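You operate a simulated robot arm through the tools that you are given. There is no shell and no other tool. Be economical: measure what you need, move in short steps, check, and stop when the job is done.

You are at the controls of a simulated robot arm. One attempt, no reset.

TASK
On the packing bench top, make the sample roll and the roll tag change places.
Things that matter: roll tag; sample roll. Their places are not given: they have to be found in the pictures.

It is judged by the outcome, as a careful person would: the job done as asked, and still so three seconds after it is handed in. It fails if anything else is knocked over, pushed out of place, dropped, spilled or broken.

THE ROBOT
A 6-joint arm with a two-finger parallel gripper, fixed in place. Base frame: the origin is at the foot of the arm, x ahead of it, y to its left, z up; the work surface is at about z = 0.85. Units: m, rad, N and s.
With the tool pointing down near the work surface it reaches from about 0.24 to 0.64 m from the base axis. Its first joint turns from -1.152 to 1.152 rad. Payload 2.7 kg.
The tool frame sits at the grasp point between the pads (the TCP): z along the fingers, y along the line on which they close. The tips reach 0.023 m beyond it. The gripper opens to 0.094 m. The fingers are 0.038 m wide and 0.01 m thick; the gripper's body (0.054 by 0.096 m) begins 0.039 m behind the TCP.
Orientation is told as [roll, pitch, yaw] about the base's x, y, z axes, in that order, counted from this pose: with the fingers straight down and closing along the base's y, the tool's x points along the base's -x, its y along +y and its z along -z.

THE INTERFACE
- The arm moves only by the tool nudge_tool. Its argument "increments" is a list of rows, each a list of 7 numbers: the opening, from 0 (shut) to 1 (fully open), then the shift along the base's x, y, z in units of 250 mm (1.0 is 250 mm), then the turn, a rotation vector about the base's x, y, z in units of 90 degrees (1.0 is 90 degrees). In form: [[fingers, dx, dy, dz, ax, ay, az], ...]. A call has 1 to 12 rows; each row is the pose to reach, as a shift and turn from the pose commanded when the call began. A call with a number of a shift or a turn outside -1 to 1 is refused whole. Each row takes 0.2 s and may step no farther than 0.05 m and 0.15 rad from the row before; otherwise, or with a gripper value out of range, the whole call is refused. Where a pose cannot be reached the arm comes as near as it can. A force on the tool above 40 N (or 10 N above the force at the start of the call, whichever is more), or a blocked arm, ends the call early, and 0.2 s more pass. Each finger travels about 0.045 m/s and halts on what it meets, pressing with about 25 N; the grip force reading is that of the motor and also rises with nothing between the fingers. The clock runs only during rows and for 0.2 s after the last one: add rows that repeat a pose to give the fingers time. The reply holds the time, the measured pose of the TCP, the force on the tool along the base axes, the opening and the grip force, in the units named above and with some noise.
- Cameras (640 x 400 px; columns grow to the right, rows downward): "scene" is fixed at [0.0755, -0.4266, 1.4072]; the picture's right is [0.79, -0.61, 0.00], its down [-0.33, -0.42, -0.85] and it looks along [0.52, 0.67, -0.53] (base axes); focal length 334 px, centre (320, 200). "wrist" rides on the gripper at [-0.039, 0, -0.044] in the tool frame; the picture's right is [0.00, -1.00, 0.00], its down [0.97, 0.00, -0.24] and it looks along [0.24, 0.00, 0.97] (tool axes); focal length 218 px, centre (320, 200).
- capture(camera): a new picture of that camera. No time passes.
- point_at(camera, pixels): for up to 12 pixels [column, row] of the newest picture of that camera ("zoom" is the newest enlarged one), the place [x, y, z] in the base frame of the surface seen there, good to about 0.003 m. No time passes.
- enlarge(camera, box): a new picture of the part [left, top, right, bottom] of that camera's present view, enlarged. No time passes.
- job_done(): hands the job in; it is judged then, once.

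Work in short steps. Measure before you move; look again where a grasp or a placing could have gone wrong, and mend it. You have 80 turns and 34 pictures in all, those below and enlarged ones among them. Open the gripper and draw the arm clear of the work before you hand the job in, unless the task says otherwise; then end with one line.

The tools are called after ">>>" as a command line: name --pt "numbers of a row" for each row, then --argument value for the rest, lists and objects as JSON in quotes. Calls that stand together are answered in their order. nudge_tool: Moves the arm, as the interface text tells. Its arguments: {"type":"object","properties":{"increments":{"type":"array","items":{"type":"array","items":{"type":"number"}}}},"required":["increments"]} The other tools are called the same way: capture (camera) takes a picture; point_at (camera, pixels) gives the place of the surface under pixels of a picture; enlarge (camera, box) takes an enlarged picture of a part of a camera's view; job_done () hands the job in.

At the start:

```text
t: 0.0
position: [0.3231, 0.0653, 1.168]
tool_rot: [0.0, -0.002, -0.002]
ft_force: [-0.1, -0.5, 0.6]
opening: 0.094
finger_force: 0.0
```

scene: 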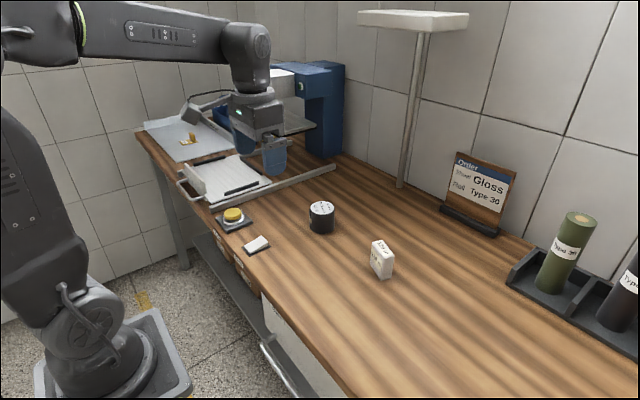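
wrist: 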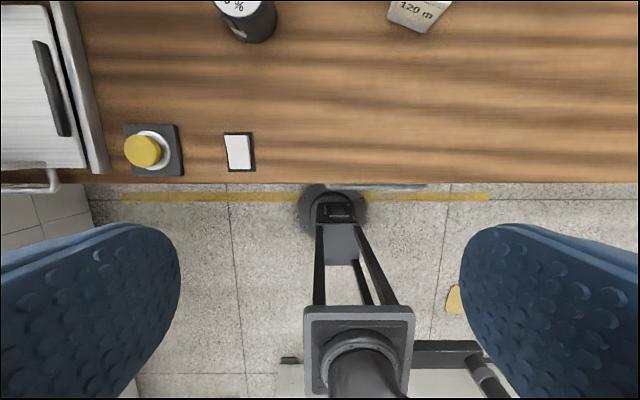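

The scene shows a dark cylinder near (321,217), a small white block near (381,260) and a white switch/card near (257,244). I enlarge to identify which are the roll and the tag.

>>> enlarge --camera "scene" --box '[200, 180, 420, 300]'

>>> enlarge --camera "scene" --box '[420, 140, 640, 350]'

```text
2.91 times, centred on (310, 240) of scene
```

zoom: 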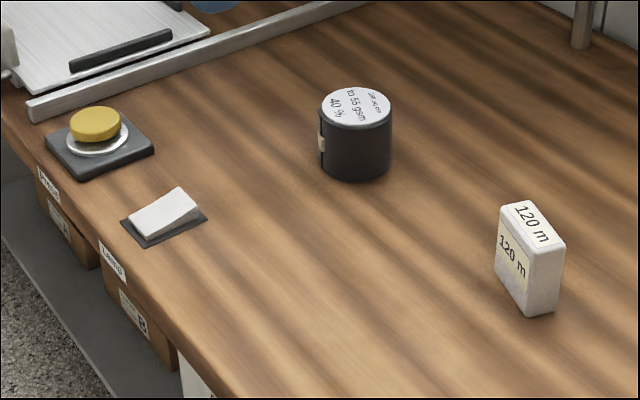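

```text
1.90 times, centred on (530, 245) of scene
```

zoom: 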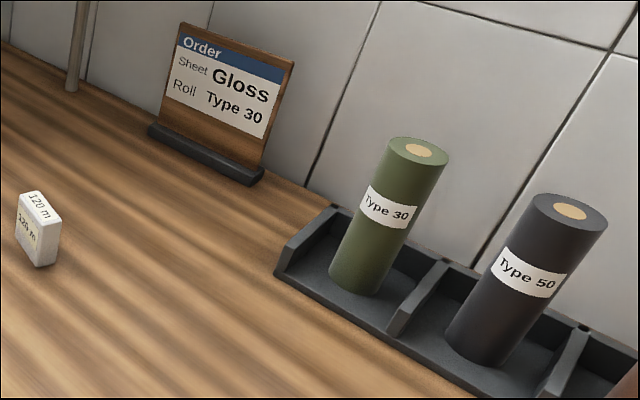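

The sample roll is the black cylinder (label on top), the roll tag the white "120 m" block; both stand on the bare bench. I measure points on them in the scene picture.

>>> point_at --camera "scene" --pixels '[[322, 206], [311, 207], [333, 206], [322, 214], [325, 230], [380, 242], [390, 252], [372, 242], [383, 246], [376, 258], [386, 267], [350, 240]]'

>>> enlarge --camera "wrist" --box '[200, 0, 470, 60]'

```text
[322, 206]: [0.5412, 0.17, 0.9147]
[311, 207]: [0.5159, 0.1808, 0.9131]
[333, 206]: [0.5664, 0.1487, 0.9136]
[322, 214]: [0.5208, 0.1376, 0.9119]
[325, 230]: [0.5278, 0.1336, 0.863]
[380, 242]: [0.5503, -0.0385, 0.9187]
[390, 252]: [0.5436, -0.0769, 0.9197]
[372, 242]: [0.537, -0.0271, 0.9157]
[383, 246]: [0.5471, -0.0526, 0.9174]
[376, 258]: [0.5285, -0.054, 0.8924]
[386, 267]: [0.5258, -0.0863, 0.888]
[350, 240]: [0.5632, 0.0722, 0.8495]
```

```text
2.37 times, centred on (335, 30) of wrist
```

zoom: 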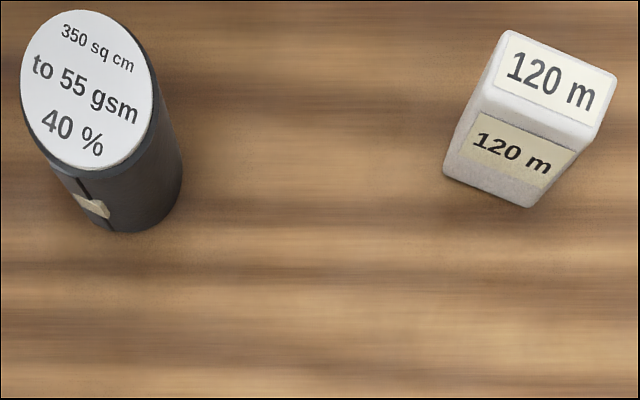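

The roll is about (0.537,0.160), top 0.914; the tag about (0.547,-0.056), top 0.919. I move over the middle for a top view.

>>> nudge_tool --pt "1 0.18 0 0 0 0 0" --pt "1 0.36 -0.03 0 0 0 0" --pt "1 0.54 -0.06 0 0 0 0" --pt "1 0.72 -0.06 -0.1 0 0 0" --pt "1 0.8 -0.06 -0.1 0 0 0" --pt "1 0.8 -0.06 -0.1 0 0 0"

>>> capture --camera "wrist"

```text
refused: row 4 steps farther than a row can; nothing moved
```

```text
28 pictures are left
```

wrist: 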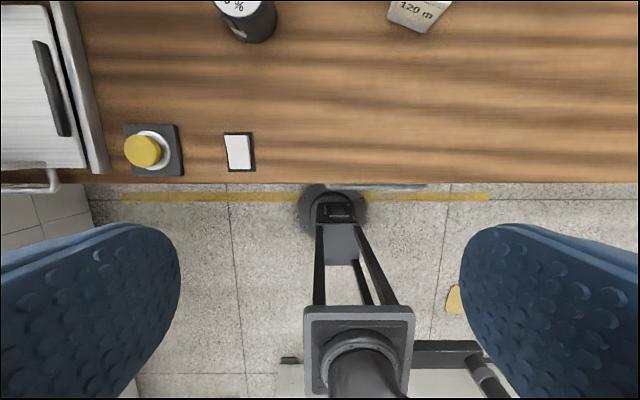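

Row 4 was too long; I resend with shorter steps.

>>> nudge_tool --pt "1 0.17 -0.01 0 0 0 0" --pt "1 0.34 -0.03 0 0 0 0" --pt "1 0.5 -0.06 0 0 0 0" --pt "1 0.65 -0.06 -0.05 0 0 0" --pt "1 0.8 -0.06 -0.1 0 0 0" --pt "1 0.8 -0.06 -0.1 0 0 0"

>>> capture --camera "wrist"

```text
t: 1.4
position: [0.5233, 0.05, 1.1433]
tool_rot: [0.001, 0.0, -0.001]
ft_force: [0.6, -0.4, -0.6]
opening: 0.0938
finger_force: 0.2
```

```text
27 pictures are left
```

wrist: 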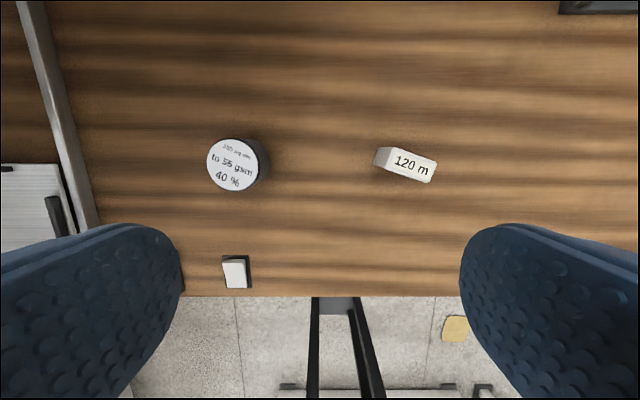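

I enlarge this top view to measure roll and tag outlines accurately.

>>> enlarge --camera "wrist" --box '[190, 90, 450, 250]'

```text
2.46 times, centred on (320, 170) of wrist
```

zoom: 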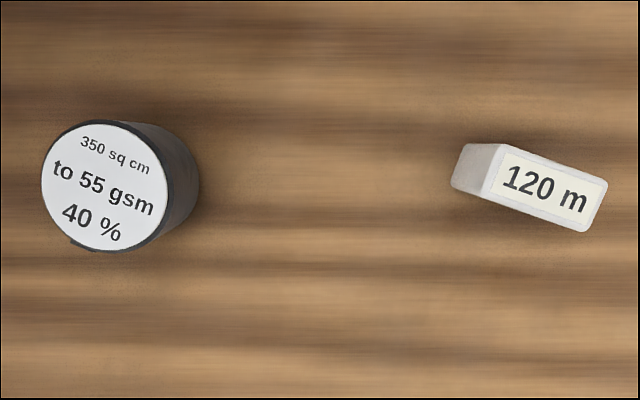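

>>> point_at --camera "zoom" --pixels '[[105, 186], [48, 186], [164, 186], [105, 126], [105, 246], [503, 148], [603, 183], [584, 228], [486, 192], [545, 188], [76, 246], [455, 180]]'

```text
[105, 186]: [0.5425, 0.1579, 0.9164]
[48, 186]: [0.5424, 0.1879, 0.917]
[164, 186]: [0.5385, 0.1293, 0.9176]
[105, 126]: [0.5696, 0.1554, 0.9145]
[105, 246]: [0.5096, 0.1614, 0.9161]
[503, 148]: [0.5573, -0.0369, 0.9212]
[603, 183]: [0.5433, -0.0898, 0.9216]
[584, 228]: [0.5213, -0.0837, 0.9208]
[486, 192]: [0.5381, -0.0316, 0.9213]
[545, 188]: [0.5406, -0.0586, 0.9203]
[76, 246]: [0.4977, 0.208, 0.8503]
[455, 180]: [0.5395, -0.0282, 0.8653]
```

The roll is centred at (0.540,0.158), about 62 mm across, and the tag at (0.540,-0.0605), about 55x25 mm with its long axis turned about -16.5°. I plan to set the tag at a temporary spot near (0.47,0.05). First I go above the tag with yaw -16.5°.

>>> nudge_tool --pt "1 0.03 -0.12 -0.05 0 0 -0.05" --pt "1 0.067 -0.25 -0.15 0 0 -0.1" --pt "1 0.067 -0.38 -0.25 0 0 -0.15" --pt "1 0.067 -0.442 -0.4 0 0 -0.183" --pt "1 0.067 -0.442 -0.55 0 0 -0.183" --pt "1 0.067 -0.442 -0.63 0 0 -0.183" --pt "1 0.067 -0.442 -0.63 0 0 -0.183"

>>> capture --camera "wrist"

```text
t: 3.0
position: [0.5381, -0.0615, 0.9867]
tool_rot: [0.003, -0.002, -0.29]
ft_force: [-0.6, 0.4, -0.6]
opening: 0.094
finger_force: 0.0
```

```text
25 pictures are left
```

wrist: 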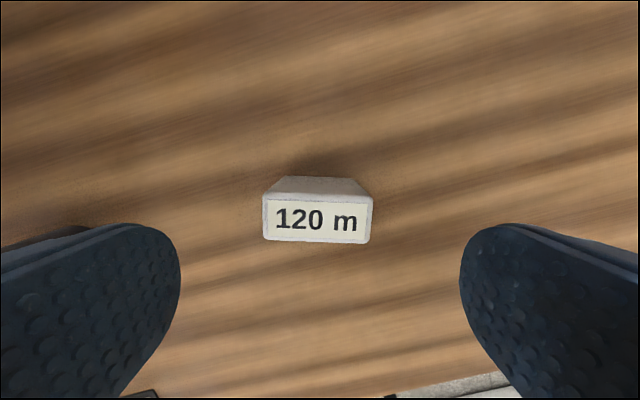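

The tag is aligned and lies between the fingers (263-373, 195-243). I recheck its centre and yaw.

>>> point_at --camera "wrist" --pixels '[[265, 200], [371, 200], [366, 240], [266, 237], [317, 218]]'

```text
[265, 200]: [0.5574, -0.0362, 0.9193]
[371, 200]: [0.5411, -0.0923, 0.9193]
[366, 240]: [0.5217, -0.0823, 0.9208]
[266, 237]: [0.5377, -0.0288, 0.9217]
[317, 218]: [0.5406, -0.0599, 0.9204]
```

The centre reads (0.5395,-0.060), within 2 mm of the tool. I descend to z≈0.895 and close.

>>> nudge_tool --pt "1 0.006 0.006 -0.12 0 0 0" --pt "1 0.006 0.006 -0.25 0 0 0" --pt "1 0.006 0.006 -0.367 0 0 0" --pt "1 0.006 0.006 -0.367 0 0 0" --pt "0.4 0.006 0.006 -0.367 0 0 0" --pt "0.4 0.006 0.006 -0.367 0 0 0" --pt "0.4 0.006 0.006 -0.367 0 0 0" --pt "0.4 0.006 0.006 -0.367 0 0 0" --pt "0.4 0.006 0.006 -0.367 0 0 0"

```text
t: 5.0
position: [0.5413, -0.0574, 0.8923]
tool_rot: [0.0, -0.001, -0.289]
ft_force: [0.2, -0.8, 0.7]
opening: 0.0596
finger_force: 25.1
```

Gripped at 59.6 mm with 25 N. I lift and look.

>>> nudge_tool --pt "0.4 0 0 0.1 0 0 0" --pt "0.4 0 0 0.2 0 0 0" --pt "0.4 0 0 0.32 0 0 0" --pt "0.4 0 0 0.32 0 0 0"

>>> capture --camera "wrist"

```text
t: 6.0
position: [0.5405, -0.0594, 0.9733]
tool_rot: [0.001, -0.002, -0.292]
ft_force: [-0.5, 0.4, -0.6]
opening: 0.0596
finger_force: 24.6
```

```text
24 pictures are left
```

wrist: 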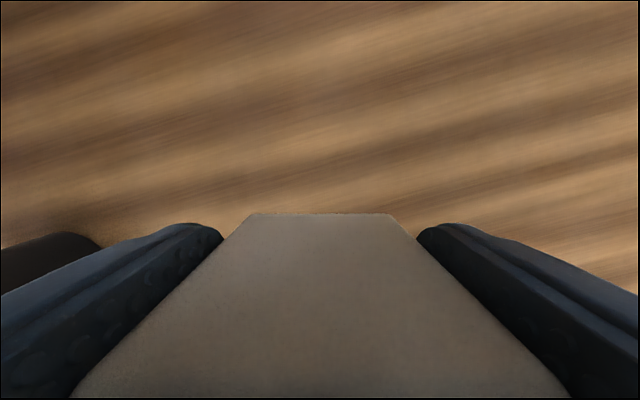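

The tag is held upright. I carry it to the temporary spot (0.47,0.05), staying above the bench.

>>> nudge_tool --pt "0.4 -0.09 0.14 0 0 0 0" --pt "0.4 -0.18 0.28 0 0 0 0" --pt "0.4 -0.28 0.44 0 0 0 0" --pt "0.4 -0.28 0.44 0 0 0 0" --pt "0.4 -0.28 0.44 -0.12 0 0 0" --pt "0.4 -0.28 0.44 -0.24 0 0 0" --pt "0.4 -0.28 0.44 -0.31 0 0 0" --pt "0.4 -0.28 0.44 -0.316 0 0 0" --pt "0.4 -0.28 0.44 -0.316 0 0 0"

>>> enlarge --camera "scene" --box '[200, 160, 420, 300]'

```text
t: 8.0
position: [0.4709, 0.0509, 0.8963]
tool_rot: [0.001, -0.003, -0.289]
ft_force: [0.3, -0.6, -1.0]
opening: 0.0595
finger_force: 25.2
```

```text
2.86 times, centred on (310, 230) of scene
```

zoom: 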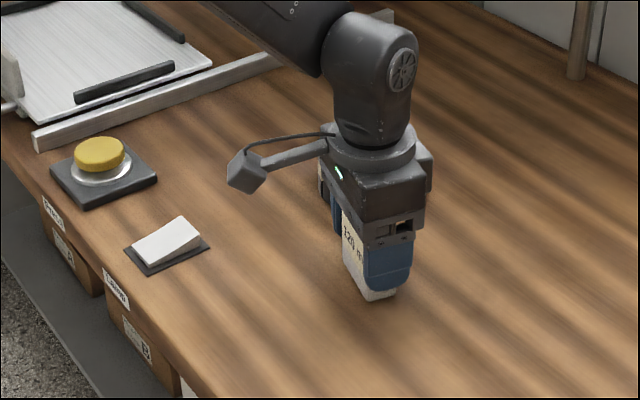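

The tag is just above the bench with no contact force yet. I lower it 1 mm, open, and rise.

>>> nudge_tool --pt "0.4 0 0 -0.004 0 0 0" --pt "0.4 0 0 -0.004 0 0 0" --pt "0.75 0 0 -0.004 0 0 0" --pt "1 0 0 -0.004 0 0 0" --pt "1 0 0 -0.004 0 0 0" --pt "1 0 0 -0.004 0 0 0" --pt "1 0 0 0.12 0 0 0" --pt "1 0 0 0.28 0 0 0" --pt "1 0 0 0.42 0 0 0" --pt "1 0 0 0.42 0 0 0"

>>> capture --camera "wrist"

```text
t: 10.2
position: [0.4724, 0.0524, 1.0019]
tool_rot: [-0.001, -0.003, -0.29]
ft_force: [0.0, 0.2, 0.6]
opening: 0.0938
finger_force: 0.1
```

```text
22 pictures are left
```

wrist: 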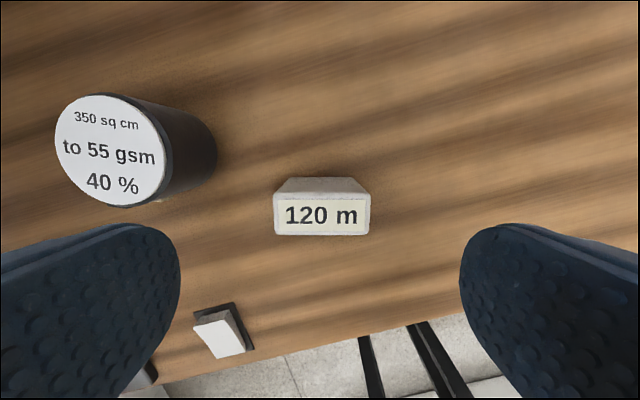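

The tag stands upright. I move above the roll at (0.540,0.158) at the same height, and look.

>>> nudge_tool --pt "1 0.09 0.14 0 0 0 0" --pt "1 0.18 0.28 0 0 0 0" --pt "1 0.274 0.428 0 0 0 0" --pt "1 0.274 0.428 -0.05 0 0 0" --pt "1 0.274 0.428 -0.05 0 0 0"

>>> capture --camera "wrist"

```text
t: 11.4
position: [0.5417, 0.1596, 0.9873]
tool_rot: [0.0, -0.003, -0.289]
ft_force: [0.6, 0.3, -0.2]
opening: 0.0939
finger_force: 0.0
```

```text
21 pictures are left
```

wrist: 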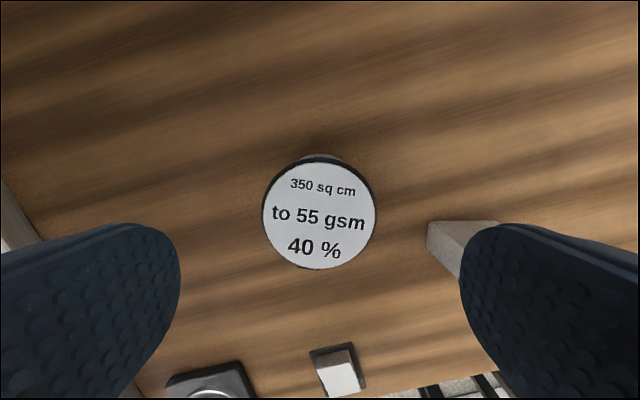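

The roll is centred around (319,213). I measure its rim.

>>> point_at --camera "wrist" --pixels '[[319, 214], [266, 212], [372, 212], [319, 162], [316, 265]]'

```text
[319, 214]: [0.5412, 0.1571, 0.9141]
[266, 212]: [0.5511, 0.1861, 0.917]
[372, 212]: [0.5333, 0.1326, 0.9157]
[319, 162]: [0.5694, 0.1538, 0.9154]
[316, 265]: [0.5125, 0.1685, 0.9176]
```

The centre (0.5415,0.160) matches the tool. I descend and close on the roll.

>>> nudge_tool --pt "1 0 0 -0.12 0 0 0" --pt "1 0 0 -0.25 0 0 0" --pt "1 0 0 -0.369 0 0 0" --pt "1 0 0 -0.369 0 0 0" --pt "0.5 0 0 -0.369 0 0 0" --pt "0.5 0 0 -0.369 0 0 0" --pt "0.5 0 0 -0.369 0 0 0" --pt "0.5 0 0 -0.369 0 0 0" --pt "0.5 0 0 -0.369 0 0 0"

```text
t: 13.4
position: [0.5387, 0.1588, 0.896]
tool_rot: [0.0, 0.0, -0.289]
ft_force: [0.4, 0.6, -0.3]
opening: 0.067
finger_force: 25.1
```

Gripped at 67 mm. I lift by 100 mm, so the roll clears the tag, and check.

>>> nudge_tool --pt "0.5 0 0 0.08 0 0 0" --pt "0.5 0 0 0.16 0 0 0" --pt "0.5 0 0 0.28 0 0 0" --pt "0.5 0 0 0.42 0 0 0" --pt "0.5 0 0 0.42 0 0 0"

>>> enlarge --camera "scene" --box '[200, 120, 440, 300]'

```text
t: 14.6
position: [0.54, 0.1558, 1.0013]
tool_rot: [-0.001, 0.0, -0.291]
ft_force: [0.0, 0.2, -2.1]
opening: 0.0669
finger_force: 25.3
```

```text
2.22 times, centred on (320, 210) of scene
```

zoom: 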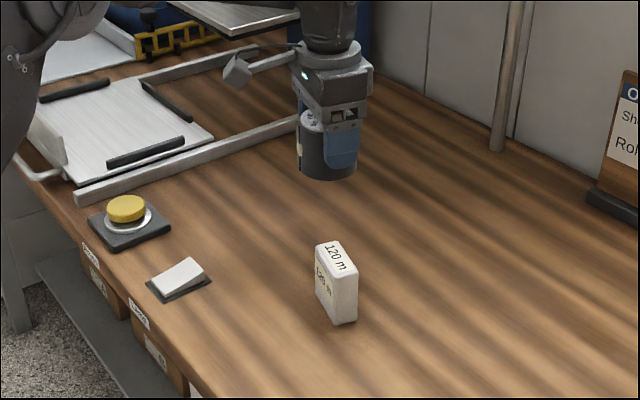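

The roll is held level. I carry it along y to the tag's old place (0.540,-0.060).

>>> nudge_tool --pt "0.5 0 -0.16 0 0 0 0" --pt "0.5 0 -0.32 0 0 0 0" --pt "0.5 0 -0.48 0 0 0 0" --pt "0.5 0 -0.64 0 0 0 0" --pt "0.5 0 -0.78 0 0 0 0" --pt "0.5 -0.002 -0.874 0 0 0 0" --pt "0.5 -0.002 -0.874 0 0 0 0" --pt "0.5 -0.002 -0.874 -0.14 0 0 0" --pt "0.5 -0.002 -0.874 -0.28 0 0 0" --pt "0.5 -0.002 -0.874 -0.38 0 0 0" --pt "0.5 -0.002 -0.874 -0.414 0 0 0" --pt "0.5 -0.002 -0.874 -0.414 0 0 0"

```text
t: 17.2
position: [0.54, -0.06, 0.8974]
tool_rot: [-0.001, 0.0, -0.289]
ft_force: [-0.4, -0.1, -1.9]
opening: 0.0669
finger_force: 25.1
```

Just above the bench and still unloaded (-1.9 N). I lower the last 1.5 mm, open, and rise.

>>> nudge_tool --pt "0.5 0 0 -0.005 0 0 0" --pt "0.5 0 0 -0.006 0 0 0" --pt "0.8 0 0 -0.006 0 0 0" --pt "1 0 0 -0.006 0 0 0" --pt "1 0 0 -0.006 0 0 0" --pt "1 0 0 -0.006 0 0 0" --pt "1 0 0 0.12 0 0 0" --pt "1 0 0 0.28 0 0 0" --pt "1 0 0 0.37 0 0 0" --pt "1 0 0 0.37 0 0 0"

>>> capture --camera "wrist"

```text
t: 19.4
position: [0.538, -0.0606, 0.9897]
tool_rot: [0.001, -0.003, -0.289]
ft_force: [-0.2, -0.7, -0.8]
opening: 0.094
finger_force: 0.1
```

```text
19 pictures are left
```

wrist: 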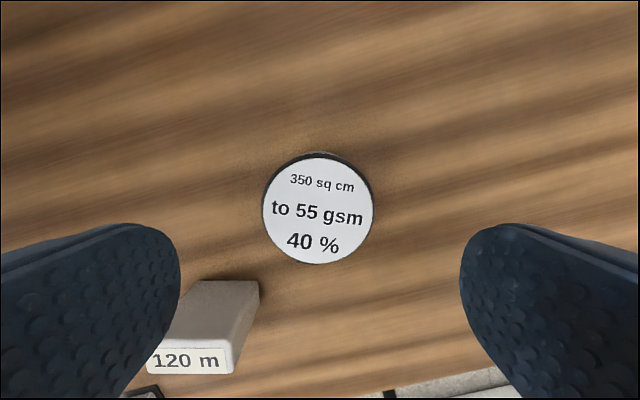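

The roll stands at the tag's old spot. I go back above the tag at (0.471,0.051).

>>> nudge_tool --pt "1 0 0 0.05 0 0 0" --pt "1 -0.09 0.14 0.05 0 0 0" --pt "1 -0.18 0.29 0.05 0 0 0" --pt "1 -0.274 0.444 0.05 0 0 0" --pt "1 -0.274 0.444 0 0 0 0" --pt "1 -0.274 0.444 0 0 0 0"

>>> capture --camera "wrist"

```text
t: 20.8
position: [0.47, 0.0511, 0.99]
tool_rot: [0.001, -0.002, -0.289]
ft_force: [0.5, 0.9, -0.3]
opening: 0.0941
finger_force: 0.0
```

```text
18 pictures are left
```

wrist: 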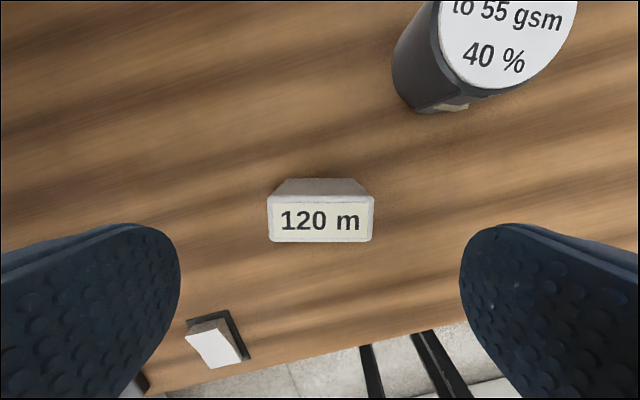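

The tag sits centred between the fingers. I descend to z≈0.895 and grip.

>>> nudge_tool --pt "1 0 0 -0.12 0 0 0" --pt "1 0 0 -0.25 0 0 0" --pt "1 0 0 -0.378 0 0 0" --pt "1 0 0 -0.378 0 0 0" --pt "0.4 0 0 -0.378 0 0 0" --pt "0.4 0 0 -0.378 0 0 0" --pt "0.4 0 0 -0.378 0 0 0" --pt "0.4 0 0 -0.378 0 0 0" --pt "0.4 0 0 -0.378 0 0 0"

```text
t: 22.8
position: [0.4713, 0.0512, 0.8946]
tool_rot: [0.0, -0.002, -0.288]
ft_force: [-0.3, 0.5, 0.7]
opening: 0.0595
finger_force: 25.1
```

Gripped at 59.5 mm. I lift, carry to (0.5405,0.159) and lower to just above the bench.

>>> nudge_tool --pt "0.4 0 0 0.12 0 0 0" --pt "0.4 0 0 0.28 0 0 0" --pt "0.4 0.09 0.14 0.28 0 0 0" --pt "0.4 0.18 0.28 0.28 0 0 0" --pt "0.4 0.278 0.432 0.28 0 0 0" --pt "0.4 0.278 0.432 0.28 0 0 0" --pt "0.4 0.278 0.432 0.14 0 0 0" --pt "0.4 0.278 0.432 0.05 0 0 0" --pt "0.4 0.278 0.432 0.006 0 0 0" --pt "0.4 0.278 0.432 0.006 0 0 0"

```text
t: 25.0
position: [0.5394, 0.1597, 0.8967]
tool_rot: [0.001, 0.0, -0.29]
ft_force: [0.4, 0.2, 0.1]
opening: 0.0595
finger_force: 25.1
```

At the target with no load. I lower 1.5 mm, open, and rise well clear.

>>> nudge_tool --pt "0.4 0 0 -0.005 0 0 0" --pt "0.4 0 0 -0.006 0 0 0" --pt "0.75 0 0 -0.006 0 0 0" --pt "1 0 0 -0.006 0 0 0" --pt "1 0 0 -0.006 0 0 0" --pt "1 0 0 -0.006 0 0 0" --pt "1 0 0 0.12 0 0 0" --pt "1 0 0 0.28 0 0 0" --pt "1 0 0 0.45 0 0 0" --pt "1 0 0 0.62 0 0 0" --pt "1 -0.02 -0.15 0.7 0 0 0"

```text
t: 27.4
position: [0.5354, 0.1222, 1.071]
tool_rot: [0.0, 0.0, -0.29]
ft_force: [0.4, 0.4, -0.1]
opening: 0.0942
finger_force: 0.0
```

I retreat toward the starting pose, turning the yaw back, then check both cameras.

>>> nudge_tool --pt "1 -0.05 -0.08 0.1 0 0 0.05" --pt "1 -0.1 -0.16 0.2 0 0 0.1" --pt "1 -0.22 -0.24 0.28 0 0 0.15" --pt "1 -0.36 -0.29 0.3 0 0 0.184" --pt "1 -0.36 -0.29 0.3 0 0 0.184"

>>> capture --camera "wrist"

>>> capture --camera "scene"

```text
t: 28.6
position: [0.443, 0.0467, 1.1461]
tool_rot: [-0.001, -0.002, 0.0]
ft_force: [0.5, 0.1, 0.0]
opening: 0.0942
finger_force: 0.0
```

```text
17 pictures are left
```

wrist: 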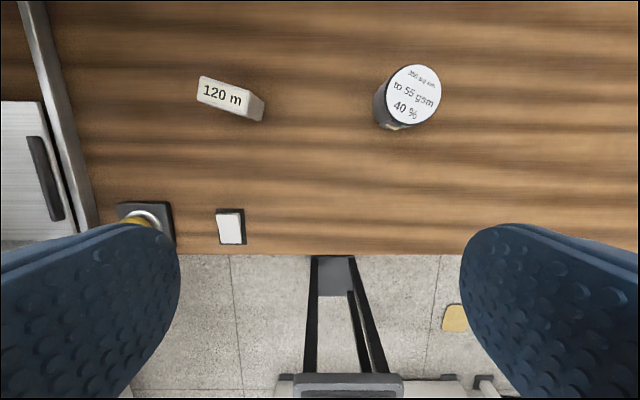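

```text
16 pictures are left
```

scene: 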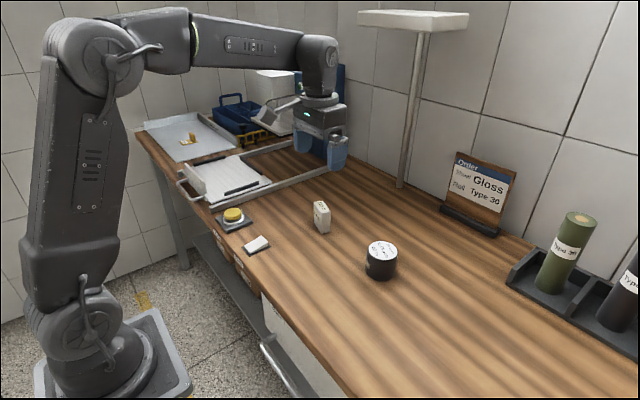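

Both stand upright in exchanged places (tag at (322,217), roll at (381,260) in the scene), nothing else moved, and the arm is clear. I hand in.

>>> job_done

```text
The job is handed in.
```

The sample roll and the roll tag have changed places. Both are standing upright, nothing else on the bench moved, and the arm is clear with the gripper open.
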